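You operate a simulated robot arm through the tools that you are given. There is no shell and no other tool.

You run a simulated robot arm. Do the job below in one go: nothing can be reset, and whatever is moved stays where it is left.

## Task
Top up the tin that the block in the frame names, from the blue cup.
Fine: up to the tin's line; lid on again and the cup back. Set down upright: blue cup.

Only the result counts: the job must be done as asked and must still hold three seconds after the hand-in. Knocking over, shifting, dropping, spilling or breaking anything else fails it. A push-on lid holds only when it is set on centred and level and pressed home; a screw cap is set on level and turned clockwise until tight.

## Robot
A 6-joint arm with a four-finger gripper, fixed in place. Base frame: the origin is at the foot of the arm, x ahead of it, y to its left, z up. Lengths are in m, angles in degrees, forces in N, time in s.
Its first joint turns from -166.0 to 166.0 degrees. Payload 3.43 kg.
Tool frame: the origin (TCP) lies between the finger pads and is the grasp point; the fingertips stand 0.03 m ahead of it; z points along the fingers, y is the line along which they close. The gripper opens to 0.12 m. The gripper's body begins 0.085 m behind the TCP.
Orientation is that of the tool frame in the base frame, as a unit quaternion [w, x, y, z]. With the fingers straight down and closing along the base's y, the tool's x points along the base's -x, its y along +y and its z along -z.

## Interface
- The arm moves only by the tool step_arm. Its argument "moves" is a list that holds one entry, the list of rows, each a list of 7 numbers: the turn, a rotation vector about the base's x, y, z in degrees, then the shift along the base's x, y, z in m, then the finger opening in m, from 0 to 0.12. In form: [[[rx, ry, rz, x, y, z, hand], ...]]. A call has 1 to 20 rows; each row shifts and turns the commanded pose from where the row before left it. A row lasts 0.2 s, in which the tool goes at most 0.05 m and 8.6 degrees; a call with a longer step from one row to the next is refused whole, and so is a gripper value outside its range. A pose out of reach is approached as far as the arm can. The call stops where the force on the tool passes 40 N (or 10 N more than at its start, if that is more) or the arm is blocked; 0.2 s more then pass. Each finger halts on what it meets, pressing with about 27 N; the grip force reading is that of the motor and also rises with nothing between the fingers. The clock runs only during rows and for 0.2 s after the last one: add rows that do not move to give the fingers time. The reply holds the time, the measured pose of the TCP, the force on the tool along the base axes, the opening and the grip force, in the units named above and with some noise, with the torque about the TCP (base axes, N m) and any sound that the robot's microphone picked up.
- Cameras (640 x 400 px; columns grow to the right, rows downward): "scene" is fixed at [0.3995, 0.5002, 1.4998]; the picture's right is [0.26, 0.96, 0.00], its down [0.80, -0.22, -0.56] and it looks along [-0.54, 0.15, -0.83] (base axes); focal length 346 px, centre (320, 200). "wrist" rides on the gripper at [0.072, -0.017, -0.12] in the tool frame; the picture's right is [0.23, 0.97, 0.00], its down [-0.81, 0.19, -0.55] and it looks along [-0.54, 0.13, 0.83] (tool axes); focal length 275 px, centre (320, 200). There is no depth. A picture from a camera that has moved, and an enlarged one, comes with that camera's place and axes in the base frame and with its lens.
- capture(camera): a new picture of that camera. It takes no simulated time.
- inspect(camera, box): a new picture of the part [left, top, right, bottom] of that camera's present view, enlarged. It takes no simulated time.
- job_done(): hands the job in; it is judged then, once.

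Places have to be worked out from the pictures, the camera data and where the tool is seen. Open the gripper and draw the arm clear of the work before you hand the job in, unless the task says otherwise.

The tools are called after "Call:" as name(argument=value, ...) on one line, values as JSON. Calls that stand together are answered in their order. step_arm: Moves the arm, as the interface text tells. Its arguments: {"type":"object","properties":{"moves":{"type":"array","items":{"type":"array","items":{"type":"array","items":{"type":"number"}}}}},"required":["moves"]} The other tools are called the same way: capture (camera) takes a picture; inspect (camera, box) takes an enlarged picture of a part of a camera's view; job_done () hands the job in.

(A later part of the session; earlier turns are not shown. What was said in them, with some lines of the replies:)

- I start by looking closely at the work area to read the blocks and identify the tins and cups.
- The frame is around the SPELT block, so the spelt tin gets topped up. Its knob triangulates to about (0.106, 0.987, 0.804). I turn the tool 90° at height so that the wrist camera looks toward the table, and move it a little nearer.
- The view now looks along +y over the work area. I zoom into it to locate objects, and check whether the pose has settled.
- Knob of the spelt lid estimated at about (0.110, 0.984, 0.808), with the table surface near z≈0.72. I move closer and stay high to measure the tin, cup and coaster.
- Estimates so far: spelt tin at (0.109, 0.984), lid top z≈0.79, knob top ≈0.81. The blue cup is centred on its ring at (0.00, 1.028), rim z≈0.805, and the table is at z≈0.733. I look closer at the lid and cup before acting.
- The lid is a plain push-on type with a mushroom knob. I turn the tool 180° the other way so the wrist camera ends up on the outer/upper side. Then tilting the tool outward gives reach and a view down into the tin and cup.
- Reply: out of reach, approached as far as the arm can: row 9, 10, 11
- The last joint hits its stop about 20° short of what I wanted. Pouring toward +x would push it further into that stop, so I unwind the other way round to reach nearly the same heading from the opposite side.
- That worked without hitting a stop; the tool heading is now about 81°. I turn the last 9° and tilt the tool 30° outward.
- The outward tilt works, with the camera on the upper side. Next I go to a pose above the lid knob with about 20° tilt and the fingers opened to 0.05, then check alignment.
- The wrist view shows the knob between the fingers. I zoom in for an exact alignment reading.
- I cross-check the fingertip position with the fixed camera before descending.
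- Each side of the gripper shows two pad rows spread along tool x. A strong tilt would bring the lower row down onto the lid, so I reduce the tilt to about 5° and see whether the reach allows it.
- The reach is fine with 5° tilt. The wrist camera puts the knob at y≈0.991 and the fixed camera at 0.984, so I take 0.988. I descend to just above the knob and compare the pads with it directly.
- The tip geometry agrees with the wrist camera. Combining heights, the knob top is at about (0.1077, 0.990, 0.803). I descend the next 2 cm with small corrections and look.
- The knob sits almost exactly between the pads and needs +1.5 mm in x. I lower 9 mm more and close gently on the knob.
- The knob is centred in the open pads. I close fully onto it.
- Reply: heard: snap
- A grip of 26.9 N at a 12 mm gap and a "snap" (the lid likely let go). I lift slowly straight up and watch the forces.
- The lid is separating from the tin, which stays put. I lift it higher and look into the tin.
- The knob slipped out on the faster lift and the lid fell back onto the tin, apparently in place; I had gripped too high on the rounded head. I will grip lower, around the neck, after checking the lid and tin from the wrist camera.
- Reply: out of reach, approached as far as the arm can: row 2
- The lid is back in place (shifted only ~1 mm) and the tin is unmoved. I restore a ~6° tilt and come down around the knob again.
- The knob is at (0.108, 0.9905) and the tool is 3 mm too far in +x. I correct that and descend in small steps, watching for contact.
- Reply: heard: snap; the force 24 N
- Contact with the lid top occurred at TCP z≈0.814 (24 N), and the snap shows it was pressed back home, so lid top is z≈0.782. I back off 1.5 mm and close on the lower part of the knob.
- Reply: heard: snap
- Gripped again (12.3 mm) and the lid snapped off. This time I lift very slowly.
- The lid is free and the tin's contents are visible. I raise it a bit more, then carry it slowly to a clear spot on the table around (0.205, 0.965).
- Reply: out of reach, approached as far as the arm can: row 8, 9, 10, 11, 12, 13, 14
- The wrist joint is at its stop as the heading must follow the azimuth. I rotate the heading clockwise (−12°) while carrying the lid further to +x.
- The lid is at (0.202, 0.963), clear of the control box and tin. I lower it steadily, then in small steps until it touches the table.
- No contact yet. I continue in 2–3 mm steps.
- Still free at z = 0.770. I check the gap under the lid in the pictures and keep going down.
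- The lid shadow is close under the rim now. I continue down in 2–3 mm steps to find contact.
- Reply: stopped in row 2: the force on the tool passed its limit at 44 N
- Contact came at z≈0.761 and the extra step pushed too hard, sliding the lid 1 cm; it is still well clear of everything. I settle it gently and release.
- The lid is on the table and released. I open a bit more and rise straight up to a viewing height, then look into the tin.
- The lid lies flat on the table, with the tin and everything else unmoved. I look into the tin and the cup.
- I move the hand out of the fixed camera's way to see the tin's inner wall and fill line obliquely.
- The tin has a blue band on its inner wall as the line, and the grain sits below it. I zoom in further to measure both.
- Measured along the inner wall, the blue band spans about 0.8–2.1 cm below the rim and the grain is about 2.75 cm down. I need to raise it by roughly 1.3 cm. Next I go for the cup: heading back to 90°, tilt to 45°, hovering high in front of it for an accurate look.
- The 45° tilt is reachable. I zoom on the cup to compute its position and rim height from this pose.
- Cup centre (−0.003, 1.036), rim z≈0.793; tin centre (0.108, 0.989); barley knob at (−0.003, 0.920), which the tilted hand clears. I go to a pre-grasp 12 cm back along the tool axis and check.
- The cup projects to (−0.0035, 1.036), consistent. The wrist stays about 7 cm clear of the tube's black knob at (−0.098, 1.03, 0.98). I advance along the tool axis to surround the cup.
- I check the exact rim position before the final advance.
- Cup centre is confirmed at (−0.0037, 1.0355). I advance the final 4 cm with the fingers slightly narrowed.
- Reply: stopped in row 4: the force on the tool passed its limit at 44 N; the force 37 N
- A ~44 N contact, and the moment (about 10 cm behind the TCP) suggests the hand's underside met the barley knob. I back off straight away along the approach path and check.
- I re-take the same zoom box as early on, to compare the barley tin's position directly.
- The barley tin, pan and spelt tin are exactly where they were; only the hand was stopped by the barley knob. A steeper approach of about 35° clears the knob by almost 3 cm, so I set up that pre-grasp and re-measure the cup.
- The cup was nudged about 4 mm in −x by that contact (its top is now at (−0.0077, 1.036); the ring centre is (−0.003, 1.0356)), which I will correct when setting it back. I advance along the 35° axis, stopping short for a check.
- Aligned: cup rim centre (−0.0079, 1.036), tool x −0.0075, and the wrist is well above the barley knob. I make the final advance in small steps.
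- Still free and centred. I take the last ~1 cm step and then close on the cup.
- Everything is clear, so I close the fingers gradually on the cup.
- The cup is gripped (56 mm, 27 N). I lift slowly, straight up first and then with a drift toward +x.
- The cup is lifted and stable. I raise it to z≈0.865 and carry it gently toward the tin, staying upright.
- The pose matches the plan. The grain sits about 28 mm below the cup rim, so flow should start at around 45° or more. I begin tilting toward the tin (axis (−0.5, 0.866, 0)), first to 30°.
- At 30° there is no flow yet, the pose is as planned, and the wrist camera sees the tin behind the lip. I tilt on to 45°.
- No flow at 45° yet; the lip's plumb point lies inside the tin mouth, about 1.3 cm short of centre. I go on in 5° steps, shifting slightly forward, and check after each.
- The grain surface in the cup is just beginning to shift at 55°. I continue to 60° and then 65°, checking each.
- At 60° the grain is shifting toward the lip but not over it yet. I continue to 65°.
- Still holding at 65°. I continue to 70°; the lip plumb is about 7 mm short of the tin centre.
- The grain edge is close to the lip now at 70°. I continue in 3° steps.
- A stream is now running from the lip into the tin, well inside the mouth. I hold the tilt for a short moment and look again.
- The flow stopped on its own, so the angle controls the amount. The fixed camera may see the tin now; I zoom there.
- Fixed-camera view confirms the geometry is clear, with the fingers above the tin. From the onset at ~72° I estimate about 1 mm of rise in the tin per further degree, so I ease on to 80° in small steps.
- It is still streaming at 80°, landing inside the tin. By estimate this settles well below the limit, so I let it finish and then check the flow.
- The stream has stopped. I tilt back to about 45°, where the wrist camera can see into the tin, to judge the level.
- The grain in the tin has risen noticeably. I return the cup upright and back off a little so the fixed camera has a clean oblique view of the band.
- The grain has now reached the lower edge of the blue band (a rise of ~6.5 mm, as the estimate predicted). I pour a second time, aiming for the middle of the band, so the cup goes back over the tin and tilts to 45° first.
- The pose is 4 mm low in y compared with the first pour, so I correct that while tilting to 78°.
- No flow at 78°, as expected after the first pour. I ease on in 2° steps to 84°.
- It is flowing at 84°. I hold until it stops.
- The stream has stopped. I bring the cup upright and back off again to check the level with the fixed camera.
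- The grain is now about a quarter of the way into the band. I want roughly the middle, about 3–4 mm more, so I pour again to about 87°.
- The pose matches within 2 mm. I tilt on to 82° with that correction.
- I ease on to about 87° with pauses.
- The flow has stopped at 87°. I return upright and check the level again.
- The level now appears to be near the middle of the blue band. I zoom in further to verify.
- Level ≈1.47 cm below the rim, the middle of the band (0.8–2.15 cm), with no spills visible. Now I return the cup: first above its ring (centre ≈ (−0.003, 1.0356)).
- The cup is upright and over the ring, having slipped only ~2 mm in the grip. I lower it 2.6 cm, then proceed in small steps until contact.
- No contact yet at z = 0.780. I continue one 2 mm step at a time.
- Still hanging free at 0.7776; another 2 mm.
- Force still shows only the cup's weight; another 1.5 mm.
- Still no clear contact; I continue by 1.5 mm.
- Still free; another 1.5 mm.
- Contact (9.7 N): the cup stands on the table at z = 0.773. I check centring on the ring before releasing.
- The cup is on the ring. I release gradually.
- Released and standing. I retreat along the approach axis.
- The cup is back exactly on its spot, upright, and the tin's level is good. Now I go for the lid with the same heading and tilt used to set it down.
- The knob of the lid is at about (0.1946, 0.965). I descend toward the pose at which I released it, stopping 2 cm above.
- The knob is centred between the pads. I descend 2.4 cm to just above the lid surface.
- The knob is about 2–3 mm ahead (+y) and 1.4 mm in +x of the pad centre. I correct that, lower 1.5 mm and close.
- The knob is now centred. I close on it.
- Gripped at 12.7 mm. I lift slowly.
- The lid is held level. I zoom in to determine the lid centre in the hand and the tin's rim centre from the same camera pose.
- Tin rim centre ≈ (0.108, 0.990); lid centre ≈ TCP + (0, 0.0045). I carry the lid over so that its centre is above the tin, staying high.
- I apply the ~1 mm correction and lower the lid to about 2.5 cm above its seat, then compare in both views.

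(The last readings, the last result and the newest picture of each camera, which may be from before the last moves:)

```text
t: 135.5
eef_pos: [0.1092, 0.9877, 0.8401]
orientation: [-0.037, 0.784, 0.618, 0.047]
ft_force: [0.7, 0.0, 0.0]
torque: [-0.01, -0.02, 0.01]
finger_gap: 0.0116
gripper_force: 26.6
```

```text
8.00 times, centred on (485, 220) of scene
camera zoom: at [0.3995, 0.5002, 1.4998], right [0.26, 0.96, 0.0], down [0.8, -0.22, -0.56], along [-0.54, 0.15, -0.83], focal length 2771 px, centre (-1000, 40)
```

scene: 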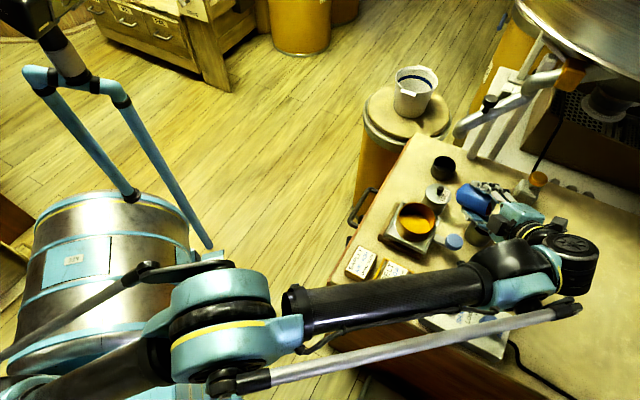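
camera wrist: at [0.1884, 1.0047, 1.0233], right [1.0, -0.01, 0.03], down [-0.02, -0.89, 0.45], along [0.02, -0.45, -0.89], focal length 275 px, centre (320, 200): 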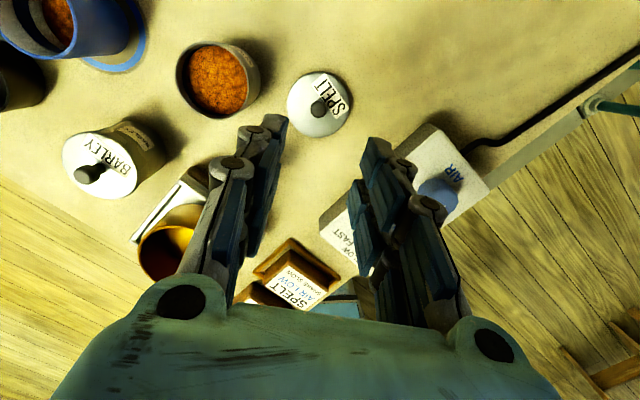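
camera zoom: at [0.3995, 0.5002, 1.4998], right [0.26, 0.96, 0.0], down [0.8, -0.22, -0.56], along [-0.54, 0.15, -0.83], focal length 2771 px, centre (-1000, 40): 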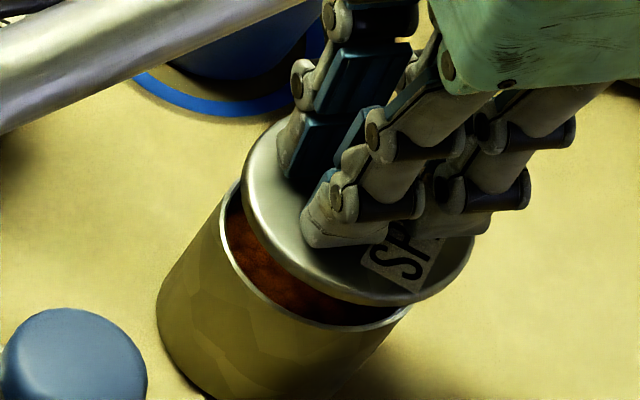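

Comparing with the picture when I lifted the lid, it is aligned within ~1 mm and level. I lower another 1.8 cm, then press in small steps.

Call:
step_arm(moves=[[[0, 0, 0, 0, 0, -0.005, 0.0], [0, 0, 0, 0, 0, -0.005, 0.0], [0, 0, 0, 0, 0, -0.005, 0.0], [0, 0, 0, 0, 0, -0.003, 0.0], [0, 0, 0, 0, 0, 0, 0.0]]])

Call:
inspect(camera="scene", box=[455, 195, 515, 245])

Call:
inspect(camera="wrist", box=[220, 60, 420, 220])

```text
t: 136.7
eef_pos: [0.1091, 0.9875, 0.8219]
orientation: [-0.036, 0.784, 0.617, 0.048]
ft_force: [-0.4, 0.1, 0.2]
torque: [-0.02, -0.04, -0.03]
finger_gap: 0.0115
gripper_force: 27.4
```

```text
8.00 times, centred on (485, 220) of scene
camera zoom: at [0.3995, 0.5002, 1.4998], right [0.26, 0.96, 0.0], down [0.8, -0.22, -0.56], along [-0.54, 0.15, -0.83], focal length 2771 px, centre (-1000, 40)
```

zoom: 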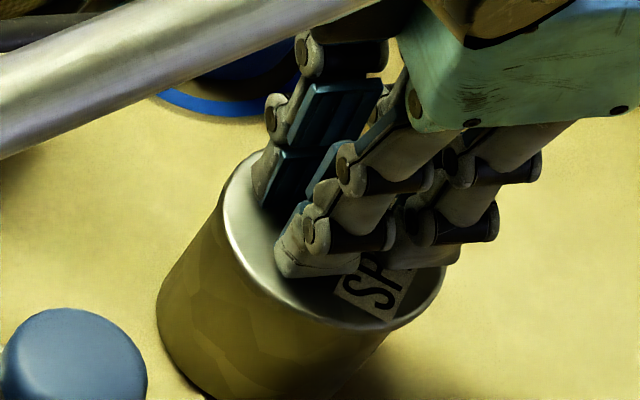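

```text
2.50 times, centred on (320, 140) of wrist
camera zoom: at [0.1058, 1.0451, 0.9499], right [1.0, -0.01, 0.03], down [-0.02, -0.89, 0.45], along [0.02, -0.45, -0.89], focal length 688 px, centre (320, 350)
```

zoom: 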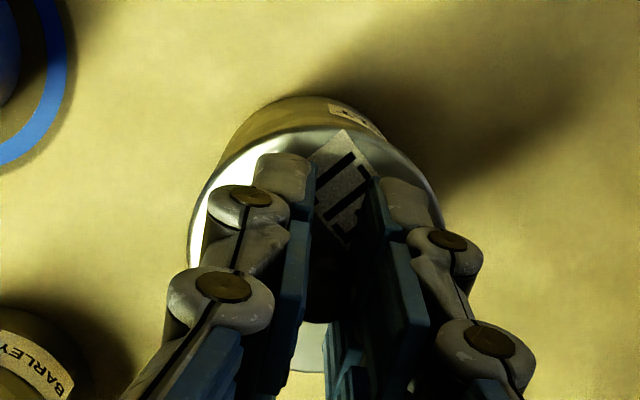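

The lid is aligned right at the rim. I press down in 2 mm steps.

Call:
step_arm(moves=[[[0, 0, 0, 0, 0, -0.002, 0.0], [0, 0, 0, 0, 0, 0, 0.0]]])

```text
t: 137.3
eef_pos: [0.1102, 0.9856, 0.8213]
orientation: [-0.038, 0.784, 0.617, 0.048]
ft_force: [-0.9, 3.9, 19.0]
torque: [-0.13, -0.3, 0.06]
finger_gap: 0.0118
gripper_force: 27.1
```

Contact with 19 N. I check the lid's seating in the fixed view before pressing further.

Call:
inspect(camera="scene", box=[462, 205, 502, 250])

Call:
inspect(camera="wrist", box=[220, 60, 420, 220])

```text
8.89 times, centred on (482, 228) of scene
camera zoom: at [0.3995, 0.5002, 1.4998], right [0.26, 0.96, 0.0], down [0.8, -0.22, -0.56], along [-0.54, 0.15, -0.83], focal length 3079 px, centre (-1120, -44)
```

zoom: 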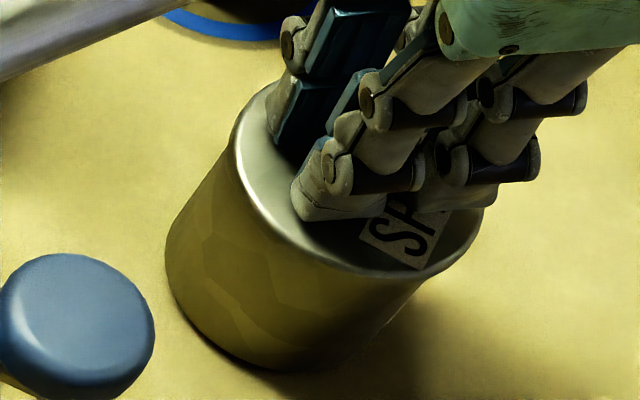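

```text
2.50 times, centred on (320, 140) of wrist
camera zoom: at [0.1055, 1.0441, 0.949], right [1.0, -0.01, 0.03], down [-0.02, -0.89, 0.45], along [0.02, -0.45, -0.89], focal length 688 px, centre (320, 350)
```

zoom: 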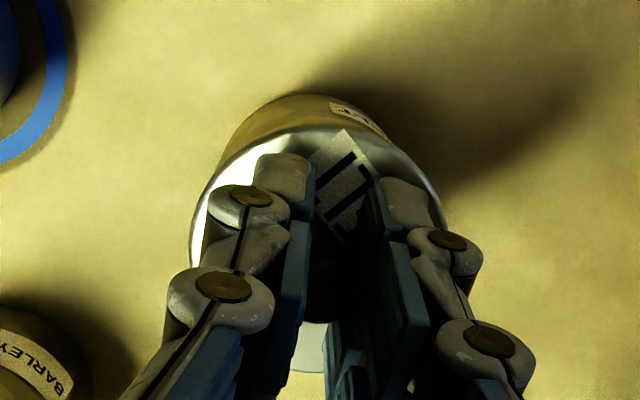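

The lid is aligned but still ~1.5 mm proud of home. I press on another 1.5 mm.

Call:
step_arm(moves=[[[0, 0, 0, 0, 0, -0.0015, 0.0], [0, 0, 0, 0, 0, 0, 0.0]]])

```text
t: 137.9
eef_pos: [0.1082, 0.9874, 0.819]
orientation: [-0.038, 0.784, 0.617, 0.048]
ft_force: [-4.0, 0.9, 25.8]
torque: [-0.38, -0.16, -0.01]
finger_gap: 0.0117
gripper_force: 26.8
```

25.8 N and no snap yet; another 1.2 mm.

Call:
step_arm(moves=[[[0, 0, 0, 0, 0, -0.0012, 0.0], [0, 0, 0, 0, 0, 0, 0.0]]])

Call:
inspect(camera="scene", box=[462, 205, 502, 250])

```text
t: 138.4
eef_pos: [0.0971, 0.9883, 0.819]
orientation: [-0.035, 0.784, 0.618, 0.053]
ft_force: [-1.5, 1.6, 7.7]
torque: [0.1, 0.1, 0.08]
finger_gap: 0.0119
gripper_force: 27.4
stopped in row 2: the force on the tool passed its limit at 41 N (the readings are from after the stop); the commanded pose is now the measured one
```

```text
8.89 times, centred on (482, 228) of scene
camera zoom: at [0.3995, 0.5002, 1.4998], right [0.26, 0.96, 0.0], down [0.8, -0.22, -0.56], along [-0.54, 0.15, -0.83], focal length 3079 px, centre (-1120, -44)
```

zoom: 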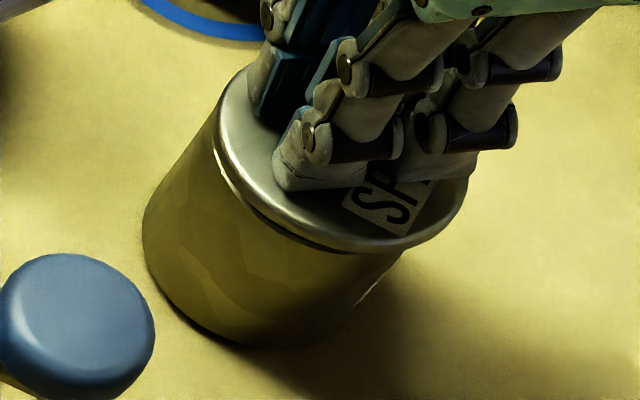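

The tool slid about 1 cm in −x under load and took the tin along. The lid is still around the rim, so with light pressure I move slowly back +x to return the tin to its place.

Call:
step_arm(moves=[[[0, 0, 0, 0.0015, 0, 0, 0.0], [0, 0, 0, 0.002, 0, 0, 0.0], [0, 0, 0, 0.002, 0, 0, 0.0], [0, 0, 0, 0.002, 0, 0, 0.0], [0, 0, 0, 0, 0, 0, 0.0]]])

Call:
inspect(camera="scene", box=[462, 205, 502, 250])

```text
t: 139.6
eef_pos: [0.1057, 0.9873, 0.8179]
orientation: [-0.033, 0.784, 0.617, 0.053]
ft_force: [-5.4, -0.1, 11.3]
torque: [0.04, 0.16, 0.03]
finger_gap: 0.0114
gripper_force: 26.3
```

```text
8.89 times, centred on (482, 228) of scene
camera zoom: at [0.3995, 0.5002, 1.4998], right [0.26, 0.96, 0.0], down [0.8, -0.22, -0.56], along [-0.54, 0.15, -0.83], focal length 3079 px, centre (-1120, -44)
```

zoom: 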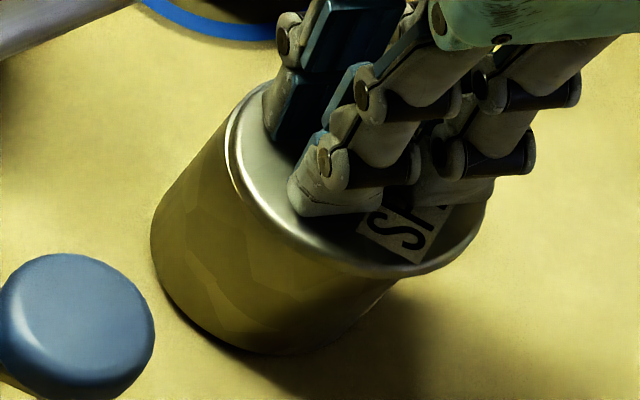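

The tin is about 6 mm short of its original place in x, with the lid leading it. I continue gently +x.

Call:
step_arm(moves=[[[0, 0, 0, 0.002, 0.0003, 0.0003, 0.0], [0, 0, 0, 0.002, 0.0003, 0.0003, 0.0], [0, 0, 0, 0.0015, 0.0003, 0, 0.0], [0, 0, 0, 0, 0, 0, 0.0]]])

Call:
inspect(camera="scene", box=[462, 205, 502, 250])

Call:
inspect(camera="wrist", box=[220, 60, 420, 220])

```text
t: 140.6
eef_pos: [0.1119, 0.9876, 0.8211]
orientation: [-0.036, 0.784, 0.618, 0.052]
ft_force: [0.3, 0.6, -0.1]
torque: [0.0, -0.02, -0.02]
finger_gap: 0.0112
gripper_force: 27.1
```

```text
8.89 times, centred on (482, 228) of scene
camera zoom: at [0.3995, 0.5002, 1.4998], right [0.26, 0.96, 0.0], down [0.8, -0.22, -0.56], along [-0.54, 0.15, -0.83], focal length 3079 px, centre (-1120, -44)
```

zoom: 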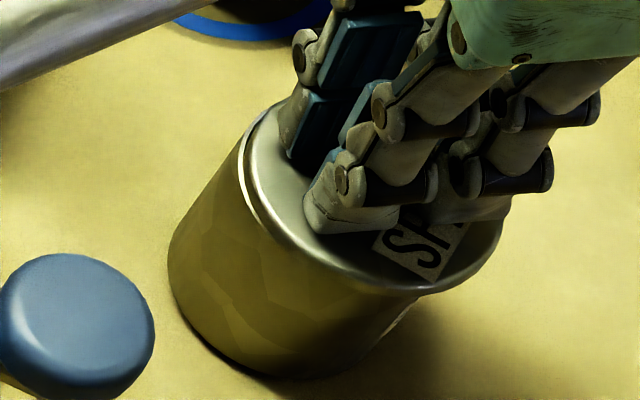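

```text
2.50 times, centred on (320, 140) of wrist
camera zoom: at [0.1078, 1.0456, 0.9485], right [1.0, -0.01, 0.04], down [-0.02, -0.89, 0.45], along [0.03, -0.45, -0.89], focal length 688 px, centre (320, 350)
```

zoom: 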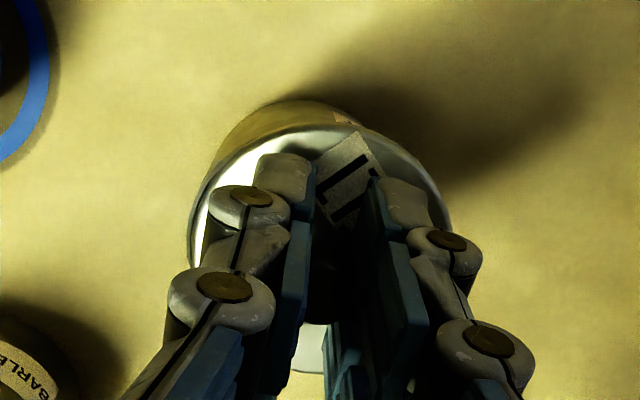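

The tin is back within ~1 mm of its place, but the lid now looks slightly tilted and offset. I lift it 3 cm clear and inspect both.

Call:
step_arm(moves=[[[0, 0, 0, 0, 0, 0.003, 0.0], [0, 0, 0, 0, 0, 0.005, 0.0], [0, 0, 0, 0, 0, 0.007, 0.0], [0, 0, 0, 0, 0, 0.008, 0.0], [0, 0, 0, 0, 0, 0.007, 0.0], [0, 0, 0, 0, 0, 0, 0.0]]])

Call:
inspect(camera="scene", box=[455, 195, 515, 245])

Call:
inspect(camera="wrist", box=[220, 60, 420, 220])

```text
t: 142.0
eef_pos: [0.113, 0.9869, 0.8487]
orientation: [-0.035, 0.784, 0.618, 0.053]
ft_force: [-0.6, -0.2, -1.0]
torque: [0.01, -0.01, 0.03]
finger_gap: 0.0113
gripper_force: 26.6
```

```text
8.00 times, centred on (485, 220) of scene
camera zoom: at [0.3995, 0.5002, 1.4998], right [0.26, 0.96, 0.0], down [0.8, -0.22, -0.56], along [-0.54, 0.15, -0.83], focal length 2771 px, centre (-1000, 40)
```

zoom: 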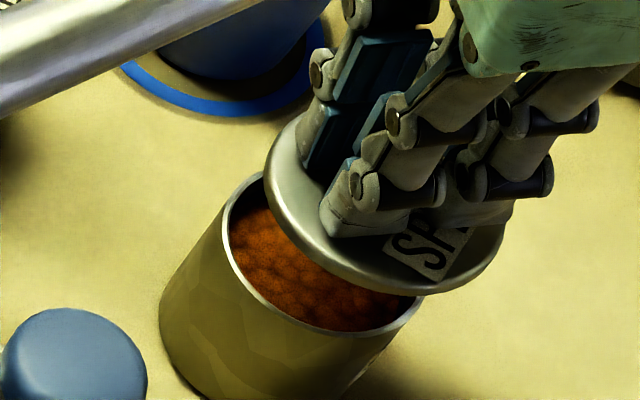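

```text
2.50 times, centred on (320, 140) of wrist
camera zoom: at [0.1069, 1.0459, 0.9774], right [1.0, -0.01, 0.04], down [-0.02, -0.89, 0.45], along [0.03, -0.45, -0.89], focal length 688 px, centre (320, 350)
```

zoom: 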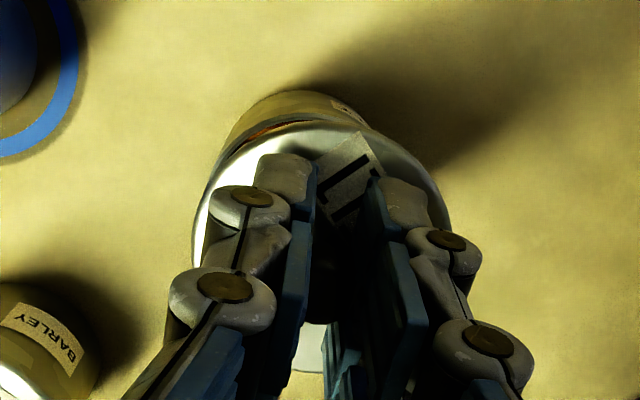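

The lid is still held, nearly level. I undo the 0.7° roll picked up under load, shift it ~1.5 mm to line up with the tin, and lower it to just above the rim.

Call:
step_arm(moves=[[[0, 0.7, 0, -0.0013, -0.0008, 0, 0.0], [0, 0, 0, 0, 0, -0.004, 0.0], [0, 0, 0, 0, 0, -0.006, 0.0], [0, 0, 0, 0, 0, -0.006, 0.0], [0, 0, 0, 0, 0, -0.005, 0.0], [0, 0, 0, 0, 0, -0.003, 0.0], [0, 0, 0, 0, 0, 0, 0.0]]])

Call:
inspect(camera="scene", box=[462, 205, 502, 250])

Call:
inspect(camera="wrist", box=[220, 60, 420, 220])

```text
t: 143.6
eef_pos: [0.1127, 0.9891, 0.8248]
orientation: [-0.038, 0.784, 0.617, 0.048]
ft_force: [-0.3, -0.4, -1.0]
torque: [0.0, -0.01, 0.03]
finger_gap: 0.011
gripper_force: 27.3
```

```text
8.89 times, centred on (482, 228) of scene
camera zoom: at [0.3995, 0.5002, 1.4998], right [0.26, 0.96, 0.0], down [0.8, -0.22, -0.56], along [-0.54, 0.15, -0.83], focal length 3079 px, centre (-1120, -44)
```

zoom: 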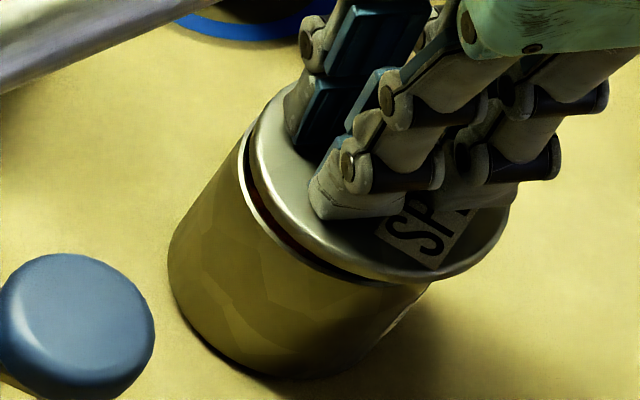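

```text
2.50 times, centred on (320, 140) of wrist
camera zoom: at [0.1086, 1.0457, 0.9537], right [1.0, -0.01, 0.03], down [-0.02, -0.89, 0.45], along [0.02, -0.45, -0.89], focal length 688 px, centre (320, 350)
```

zoom: 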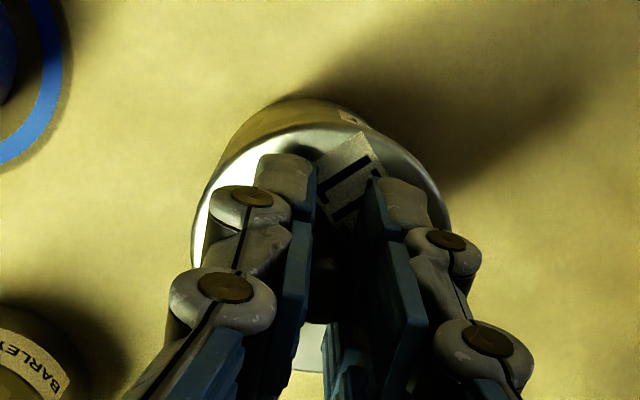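

The lid still leads the tin by about 3 mm in +x. I shift it back while just above the rim and look again.

Call:
step_arm(moves=[[[0, 0, 0, -0.0015, 0, 0, 0.0], [0, 0, 0, -0.0015, 0, 0, 0.0], [0, 0, 0, 0, 0, 0, 0.0]]])

Call:
inspect(camera="scene", box=[468, 205, 504, 240])

Call:
inspect(camera="wrist", box=[260, 80, 380, 200])

```text
t: 144.4
eef_pos: [0.1092, 0.9859, 0.8247]
orientation: [-0.038, 0.784, 0.617, 0.049]
ft_force: [-0.2, 0.0, -1.1]
torque: [-0.03, -0.04, 0.01]
finger_gap: 0.0109
gripper_force: 26.6
```

```text
11.43 times, centred on (486, 222) of scene
camera zoom: at [0.3995, 0.5002, 1.4998], right [0.26, 0.96, 0.0], down [0.8, -0.22, -0.56], along [-0.54, 0.15, -0.83], focal length 3959 px, centre (-1577, -57)
```

zoom: 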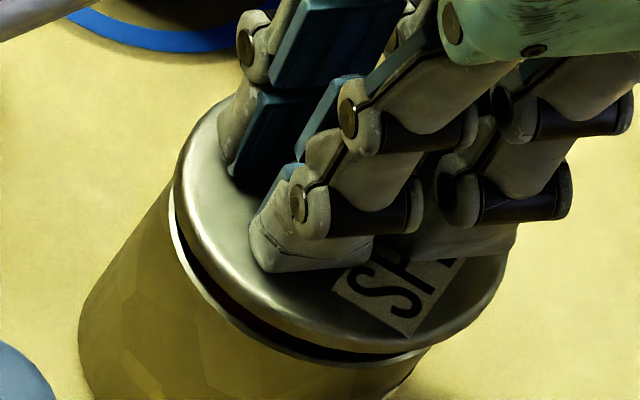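

```text
3.33 times, centred on (320, 140) of wrist
camera zoom: at [0.1055, 1.0453, 0.953], right [1.0, -0.01, 0.03], down [-0.02, -0.89, 0.45], along [0.02, -0.45, -0.89], focal length 918 px, centre (320, 400)
```

zoom: 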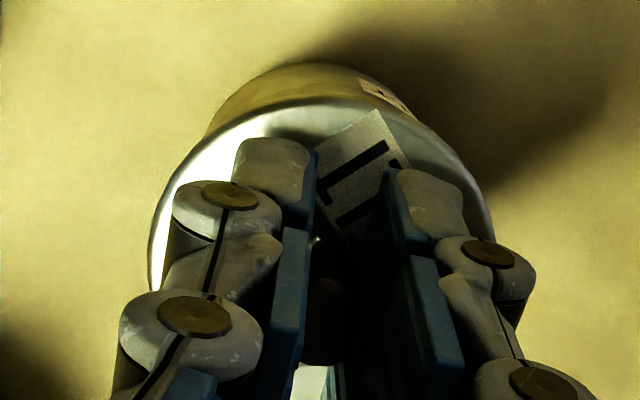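

The lid hovers ~3 mm above the rim, roughly centred. I lower it until it just touches and let it rest on the tin, so I can judge it without the hand in the way.

Call:
step_arm(moves=[[[0, 0, 0, 0, 0, -0.002, 0.0], [0, 0, 0, 0, 0, 0, 0.0]]])

```text
t: 145.0
eef_pos: [0.1096, 0.9881, 0.8225]
orientation: [-0.037, 0.785, 0.617, 0.049]
ft_force: [0.2, 0.1, -0.9]
torque: [-0.01, -0.01, 0.0]
finger_gap: 0.0111
gripper_force: 27.1
```

No contact yet; I go 1.5 mm further, then open gradually.

Call:
step_arm(moves=[[[0, 0, 0, 0, 0, -0.0015, 0.0], [0, 0, 0, 0, 0, 0, 0.0]]])

Call:
inspect(camera="scene", box=[468, 205, 504, 240])

```text
t: 145.6
eef_pos: [0.1075, 0.9868, 0.8221]
orientation: [-0.039, 0.784, 0.618, 0.048]
ft_force: [-0.7, -0.1, -1.0]
torque: [0.0, 0.0, 0.0]
finger_gap: 0.0107
gripper_force: 27.1
```

```text
11.43 times, centred on (486, 222) of scene
camera zoom: at [0.3995, 0.5002, 1.4998], right [0.26, 0.96, 0.0], down [0.8, -0.22, -0.56], along [-0.54, 0.15, -0.83], focal length 3959 px, centre (-1577, -57)
```

zoom: 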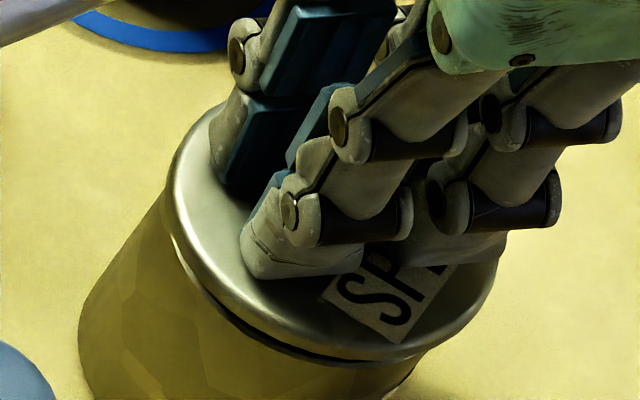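

Nearly on and well centred. One more 1 mm step.

Call:
step_arm(moves=[[[0, 0, 0, 0, 0, -0.001, 0.0], [0, 0, 0, 0, 0, 0, 0.0]]])

```text
t: 146.2
eef_pos: [0.1092, 0.9868, 0.8199]
orientation: [-0.038, 0.784, 0.618, 0.048]
ft_force: [-0.5, 0.1, -0.6]
torque: [0.02, -0.04, 0.0]
finger_gap: 0.0111
gripper_force: 27.1
```

Still free; another 1 mm.

Call:
step_arm(moves=[[[0, 0, 0, 0, 0, -0.001, 0.0], [0, 0, 0, 0, 0, 0, 0.0]]])

Call:
inspect(camera="scene", box=[468, 205, 504, 240])

```text
t: 146.8
eef_pos: [0.1082, 0.9875, 0.82]
orientation: [-0.038, 0.784, 0.618, 0.048]
ft_force: [1.7, -0.2, 0.5]
torque: [0.0, -0.01, 0.01]
finger_gap: 0.011
gripper_force: 27.5
```

```text
11.43 times, centred on (486, 222) of scene
camera zoom: at [0.3995, 0.5002, 1.4998], right [0.26, 0.96, 0.0], down [0.8, -0.22, -0.56], along [-0.54, 0.15, -0.83], focal length 3959 px, centre (-1577, -57)
```

zoom: 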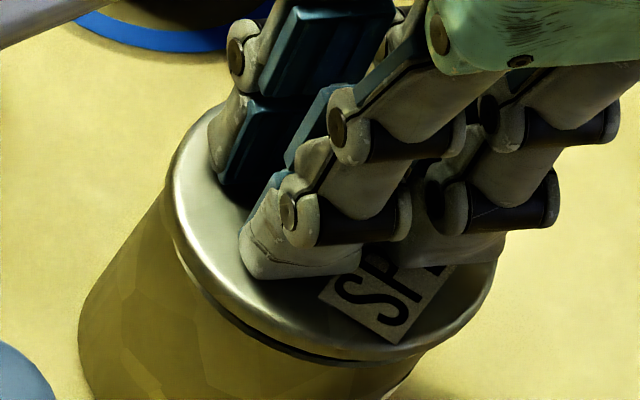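

The lid rests on the rim. I open the fingers gradually and rise a little to see it.

Call:
step_arm(moves=[[[0, 0, 0, 0, 0, 0, 0.006], [0, 0, 0, 0, 0, 0, 0.011], [0, 0, 0, 0, 0, 0, 0.015], [0, 0, 0, 0, 0, 0, 0.02], [0, 0, 0, 0, 0, 0, 0.028], [0, 0, 0, 0, 0, 0, 0.035], [0, 0, 0, 0, 0, 0.005, 0.035], [0, 0, 0, 0, 0, 0.015, 0.035], [0, 0, 0, 0, 0, 0.02, 0.035], [0, 0, 0, 0, 0, 0.02, 0.035], [0, 0, 0, 0, 0, 0.02, 0.035], [0, 0, 0, 0, 0, 0, 0.035]]])

Call:
inspect(camera="scene", box=[462, 205, 502, 250])

Call:
inspect(camera="wrist", box=[220, 50, 420, 175])

```text
t: 149.4
eef_pos: [0.107, 0.9876, 0.9009]
orientation: [-0.038, 0.784, 0.617, 0.048]
ft_force: [-0.4, 0.0, -0.3]
torque: [0.01, 0.0, -0.02]
finger_gap: 0.035
gripper_force: 0.0
```

```text
8.89 times, centred on (482, 228) of scene
camera zoom: at [0.3995, 0.5002, 1.4998], right [0.26, 0.96, 0.0], down [0.8, -0.22, -0.56], along [-0.54, 0.15, -0.83], focal length 3079 px, centre (-1120, -44)
```

zoom: 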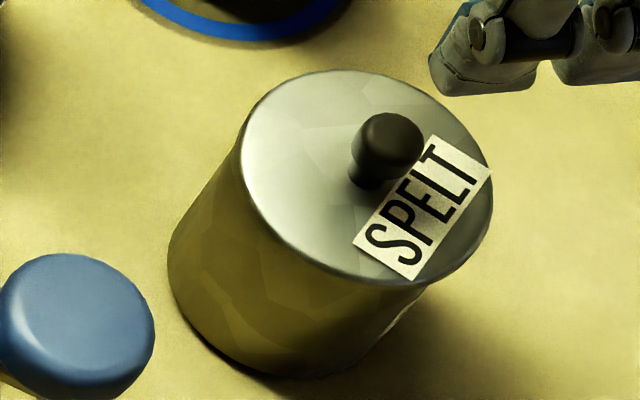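

```text
3.20 times, centred on (320, 112) of wrist
camera zoom: at [0.1038, 1.0445, 1.0297], right [1.0, -0.01, 0.03], down [-0.02, -0.89, 0.45], along [0.02, -0.45, -0.89], focal length 881 px, centre (320, 480)
```

zoom: 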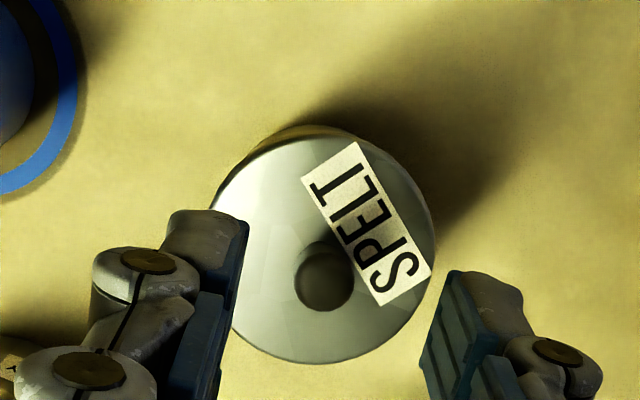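

The lid sits level and centred on the tin, only not yet pressed home. I will press with the open fingertips on either side of the knob; their contact edge must be centred on the lid, so I tilt to ~15° and shift accordingly.

Call:
step_arm(moves=[[[3.9, -0.96, 0, 0.003, 0.007, -0.01, 0.036], [3.9, -0.96, 0, 0.003, 0.008, -0.015, 0.036], [0, 0, 0, 0.0024, 0.0073, -0.015, 0.036], [0, 0, 0, 0, 0, 0, 0.036], [0, 0, 0, 0, 0, 0, 0.036]]])

Call:
inspect(camera="wrist", box=[200, 80, 440, 260])

```text
t: 150.6
eef_pos: [0.1149, 1.0093, 0.8629]
orientation: [-0.081, 0.779, 0.614, 0.103]
ft_force: [1.1, -0.3, -0.4]
torque: [-0.01, -0.02, -0.01]
finger_gap: 0.0358
gripper_force: 0.1
```

```text
2.22 times, centred on (320, 170) of wrist
camera zoom: at [0.1072, 1.05, 0.9966], right [1.0, -0.01, 0.06], down [-0.03, -0.95, 0.32], along [0.05, -0.32, -0.94], focal length 612 px, centre (320, 267)
```

zoom: 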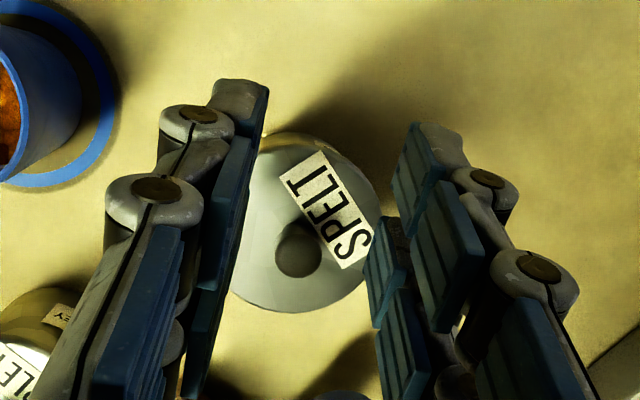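

The contact edge is within ~1 mm of the lid centre, straddling the knob. I descend 3.6 cm, then creep down.

Call:
step_arm(moves=[[[0, 0, 0, 0.0005, -0.0012, -0.008, 0.036], [0, 0, 0, 0, 0, -0.01, 0.036], [0, 0, 0, 0, 0, -0.01, 0.036], [0, 0, 0, 0, 0, -0.008, 0.036], [0, 0, 0, 0, 0, 0, 0.036], [0, 0, 0, 0, 0, 0, 0.036]]])

Call:
inspect(camera="wrist", box=[200, 80, 440, 260])

Call:
inspect(camera="scene", box=[462, 205, 502, 250])

```text
t: 152.0
eef_pos: [0.1161, 1.0065, 0.8239]
orientation: [-0.081, 0.779, 0.613, 0.102]
ft_force: [-0.7, -0.3, -0.3]
torque: [-0.05, -0.01, 0.0]
finger_gap: 0.0361
gripper_force: 0.1
```

```text
2.22 times, centred on (320, 170) of wrist
camera zoom: at [0.108, 1.0474, 0.9589], right [1.0, -0.01, 0.06], down [-0.03, -0.95, 0.32], along [0.05, -0.32, -0.94], focal length 612 px, centre (320, 267)
```

zoom: 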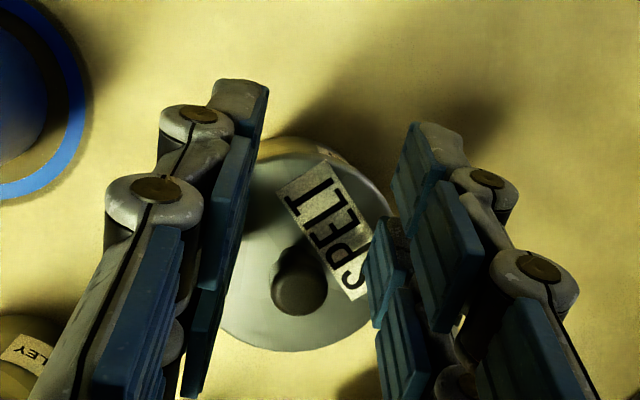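

```text
8.89 times, centred on (482, 228) of scene
camera zoom: at [0.3995, 0.5002, 1.4998], right [0.26, 0.96, 0.0], down [0.8, -0.22, -0.56], along [-0.54, 0.15, -0.83], focal length 3079 px, centre (-1120, -44)
```

zoom: 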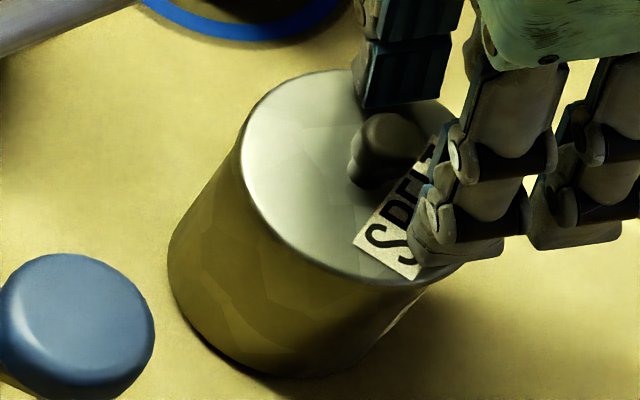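

Positioned over the lid at mid-diameter. I creep down 1.5 mm at a time.

Call:
step_arm(moves=[[[0, 0, 0, 0, 0, -0.002, 0.036], [0, 0, 0, 0, 0, 0, 0.036]]])

```text
t: 152.6
eef_pos: [0.1153, 1.008, 0.8223]
orientation: [-0.082, 0.779, 0.613, 0.103]
ft_force: [0.1, -0.2, -0.3]
torque: [-0.01, 0.0, 0.0]
finger_gap: 0.0358
gripper_force: 0.1
```

No contact yet; another 1.5 mm.

Call:
step_arm(moves=[[[0, 0, 0, 0, 0, -0.0015, 0.036], [0, 0, 0, 0, 0, 0, 0.036]]])

```text
t: 153.2
eef_pos: [0.1156, 1.0075, 0.8202]
orientation: [-0.083, 0.779, 0.613, 0.103]
ft_force: [-1.1, 1.1, 6.2]
torque: [-0.03, 0.13, -0.03]
finger_gap: 0.0363
gripper_force: 0.1
```

First contact at 6 N. I press on by 1 mm.

Call:
step_arm(moves=[[[0, 0, 0, 0, 0, -0.001, 0.036], [0, 0, 0, 0, 0, 0, 0.036]]])

```text
t: 153.8
eef_pos: [0.1159, 1.0085, 0.819]
orientation: [-0.081, 0.779, 0.613, 0.103]
ft_force: [0.5, -0.7, 0.4]
torque: [0.02, -0.02, 0.01]
finger_gap: 0.0361
gripper_force: 0.1
```

The lid gave way a little (force back to ~0). Another 1 mm.

Call:
step_arm(moves=[[[0, 0, 0, 0, 0, -0.001, 0.036], [0, 0, 0, 0, 0, 0, 0.036]]])

```text
t: 154.4
eef_pos: [0.1154, 1.008, 0.8194]
orientation: [-0.081, 0.779, 0.613, 0.102]
ft_force: [-0.4, -0.2, 0.1]
torque: [0.03, -0.01, 0.0]
finger_gap: 0.0361
gripper_force: 0.0
```

Still no resistance; another 1 mm.

Call:
step_arm(moves=[[[0, 0, 0, 0, 0, -0.001, 0.036], [0, 0, 0, 0, 0, 0, 0.036]]])

Call:
inspect(camera="scene", box=[462, 205, 502, 250])

```text
t: 155.0
eef_pos: [0.1164, 1.0074, 0.8182]
orientation: [-0.082, 0.779, 0.613, 0.103]
ft_force: [-1.8, -3.3, 9.4]
torque: [-0.24, 0.13, -0.02]
finger_gap: 0.0364
gripper_force: 0.6
heard: snap
```

```text
8.89 times, centred on (482, 228) of scene
camera zoom: at [0.3995, 0.5002, 1.4998], right [0.26, 0.96, 0.0], down [0.8, -0.22, -0.56], along [-0.54, 0.15, -0.83], focal length 3079 px, centre (-1120, -44)
```

zoom: 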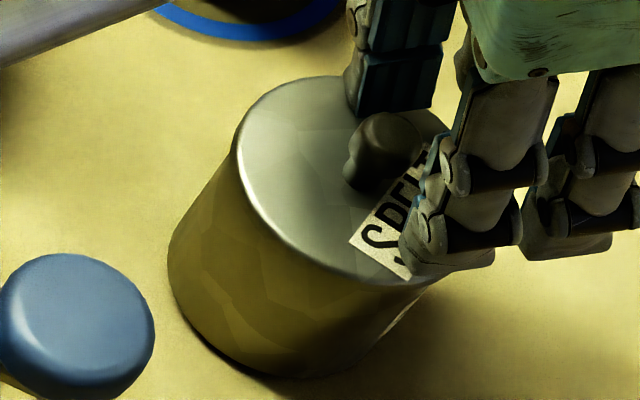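

Snap: the lid moved down exactly to its original seated height. I add one small 0.7 mm press to make sure it is home.

Call:
step_arm(moves=[[[0, 0, 0, 0, 0, -0.0007, 0.036], [0, 0, 0, 0, 0, 0, 0.036]]])

```text
t: 155.6
eef_pos: [0.1168, 1.0087, 0.8166]
orientation: [-0.081, 0.779, 0.613, 0.103]
ft_force: [-2.8, -3.9, 16.4]
torque: [-0.32, 0.3, 0.15]
finger_gap: 0.036
gripper_force: 0.1
```

The lid resists firmly at 16 N without further movement. I back off straight up, clear of the knob, and inspect the result.

Call:
step_arm(moves=[[[0, 0, 0, 0, 0, 0.002, 0.036], [0, 0, 0, 0, 0, 0.004, 0.036], [0, 0, 0, 0, 0, 0.01, 0.036], [0, 0, 0, 0, 0, 0.02, 0.036], [0, 0, 0, 0, 0, 0.03, 0.04], [0, 0, 0, 0, -0.02, 0.03, 0.05], [0, 0, 0, 0, -0.03, 0.02, 0.05], [0, 0, 0, 0, -0.03, 0.02, 0.05], [0, 0, 0, 0, -0.04, 0.02, 0.05], [0, 0, 0, 0, -0.04, 0.02, 0.05], [0, 0, 0, 0, -0.04, 0.02, 0.05], [0, 0, 0, 0, 0, 0, 0.05]]])

Call:
inspect(camera="scene", box=[462, 205, 502, 250])

Call:
inspect(camera="scene", box=[410, 140, 538, 260])

Call:
capture(camera="scene")

Call:
capture(camera="wrist")

```text
t: 158.2
eef_pos: [0.1174, 0.8056, 1.0129]
orientation: [-0.08, 0.779, 0.613, 0.103]
ft_force: [-0.1, -0.7, 0.6]
torque: [0.02, -0.01, 0.03]
finger_gap: 0.0499
gripper_force: 0.1
```

```text
8.89 times, centred on (482, 228) of scene
camera zoom: at [0.3995, 0.5002, 1.4998], right [0.26, 0.96, 0.0], down [0.8, -0.22, -0.56], along [-0.54, 0.15, -0.83], focal length 3079 px, centre (-1120, -44)
```

zoom: 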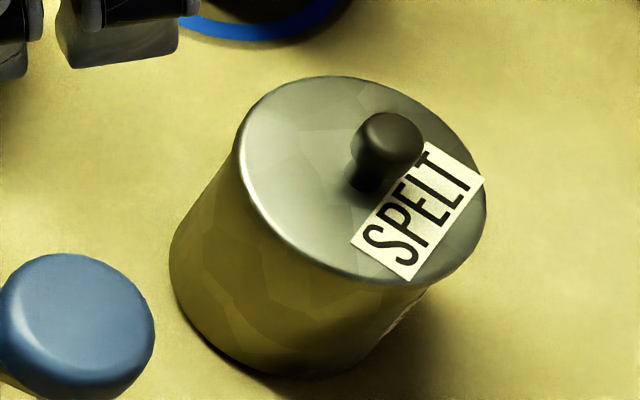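

```text
3.33 times, centred on (474, 200) of scene
camera zoom: at [0.3995, 0.5002, 1.4998], right [0.26, 0.96, 0.0], down [0.8, -0.22, -0.56], along [-0.54, 0.15, -0.83], focal length 1155 px, centre (-193, 200)
```

zoom: 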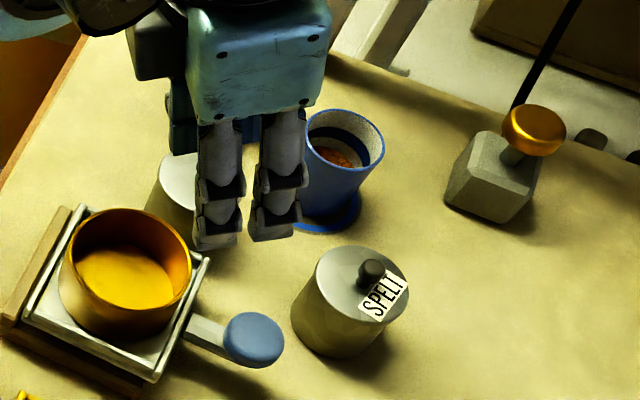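

```text
taken
```

scene: 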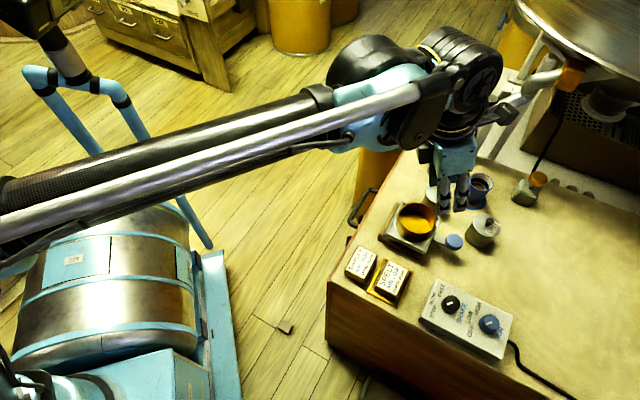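

```text
taken
camera wrist: at [0.1099, 0.8457, 1.1476], right [1.0, -0.01, 0.06], down [-0.03, -0.95, 0.32], along [0.05, -0.32, -0.94], focal length 275 px, centre (320, 200)
```

wrist: 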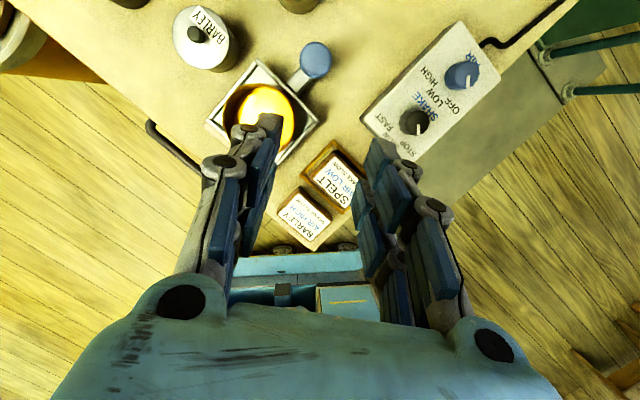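

The lid sits flush and level on the tin (outline matches the originally seated one), and the cup stands upright on its ring. I withdraw the arm clear with the gripper open and take a last look.

Call:
step_arm(moves=[[[0, 0, 0, 0, -0.03, 0.02, 0.08], [0, 0, 0, 0, -0.04, 0.02, 0.1], [0, 0, 0, 0, -0.04, 0.02, 0.12], [0, 0, 0, 0, -0.04, 0.01, 0.12], [0, 0, 0, 0, -0.04, 0, 0.12], [0, 0, 0, 0, -0.04, 0, 0.12], [0, 0, 0, 0, -0.04, 0, 0.12], [0, 0, 0, 0, 0, 0, 0.12], [0, 0, 0, 0, 0, 0, 0.12]]])

Call:
inspect(camera="scene", box=[330, 130, 560, 274])

Call:
inspect(camera="scene", box=[440, 150, 520, 255])

```text
t: 160.2
eef_pos: [0.1185, 0.539, 1.0822]
orientation: [-0.082, 0.779, 0.613, 0.104]
ft_force: [-0.7, 0.1, -0.4]
torque: [-0.01, -0.03, -0.02]
finger_gap: 0.1201
gripper_force: 0.0
```

```text
2.78 times, centred on (445, 202) of scene
camera zoom: at [0.3995, 0.5002, 1.4998], right [0.26, 0.96, 0.0], down [0.8, -0.22, -0.56], along [-0.54, 0.15, -0.83], focal length 962 px, centre (-27, 194)
```

zoom: 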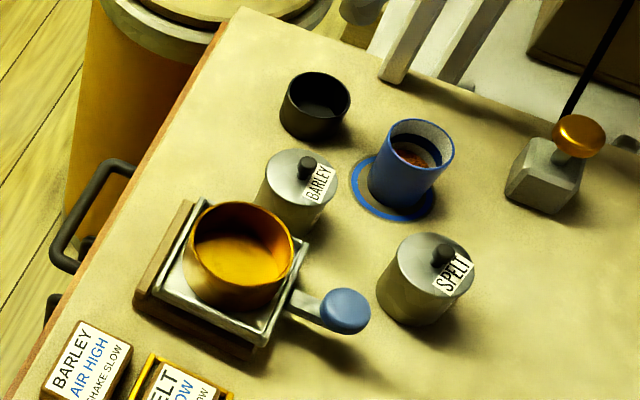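

```text
3.81 times, centred on (480, 202) of scene
camera zoom: at [0.3995, 0.5002, 1.4998], right [0.26, 0.96, 0.0], down [0.8, -0.22, -0.56], along [-0.54, 0.15, -0.83], focal length 1320 px, centre (-290, 190)
```

zoom: 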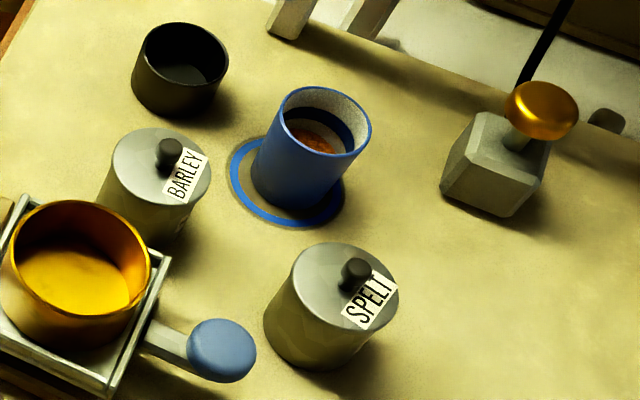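

The scene matches the start: the cup is upright on its ring, the spelt tin is lidded at practically its original spot, the other objects look unmoved, and nothing is spilled. The gripper is open and the arm clear, so I hand the job in.

Call:
job_done()

```text
The job is handed in.
```

I topped up the spelt tin from the blue cup, put its lid back on and returned the cup upright to its ring. The job is handed in, but I have not seen how it was judged.

- **Level:** the grain reached roughly the middle of the blue band inside the tin, read from the fixed camera. I took that band to be the tin's line.
- **Lid:** it snapped home and sits level. It ended up turned about 15° from how it was, which should not affect the hold.
- **Spills:** none were visible in any of the pictures I took.

Four things went less cleanly than planned:

- **Spelt tin shifted:** pressing the lid on the first time slid the tin about 1 cm. I moved it back to within about 2 mm of where it started.
- **Cup nudged:** on the first approach, the hand was stopped at about 44 N, most likely against the barley tin's knob. The barley tin did not move, but the blue cup was pushed about 4 mm. I corrected that when setting it back.
- **Lid dropped once:** it slipped out of the fingers on the first lift and fell back onto the tin.
- **Lid pushed on the table:** I pressed too hard while setting it down and it slid about 1 cm, clear of everything else.
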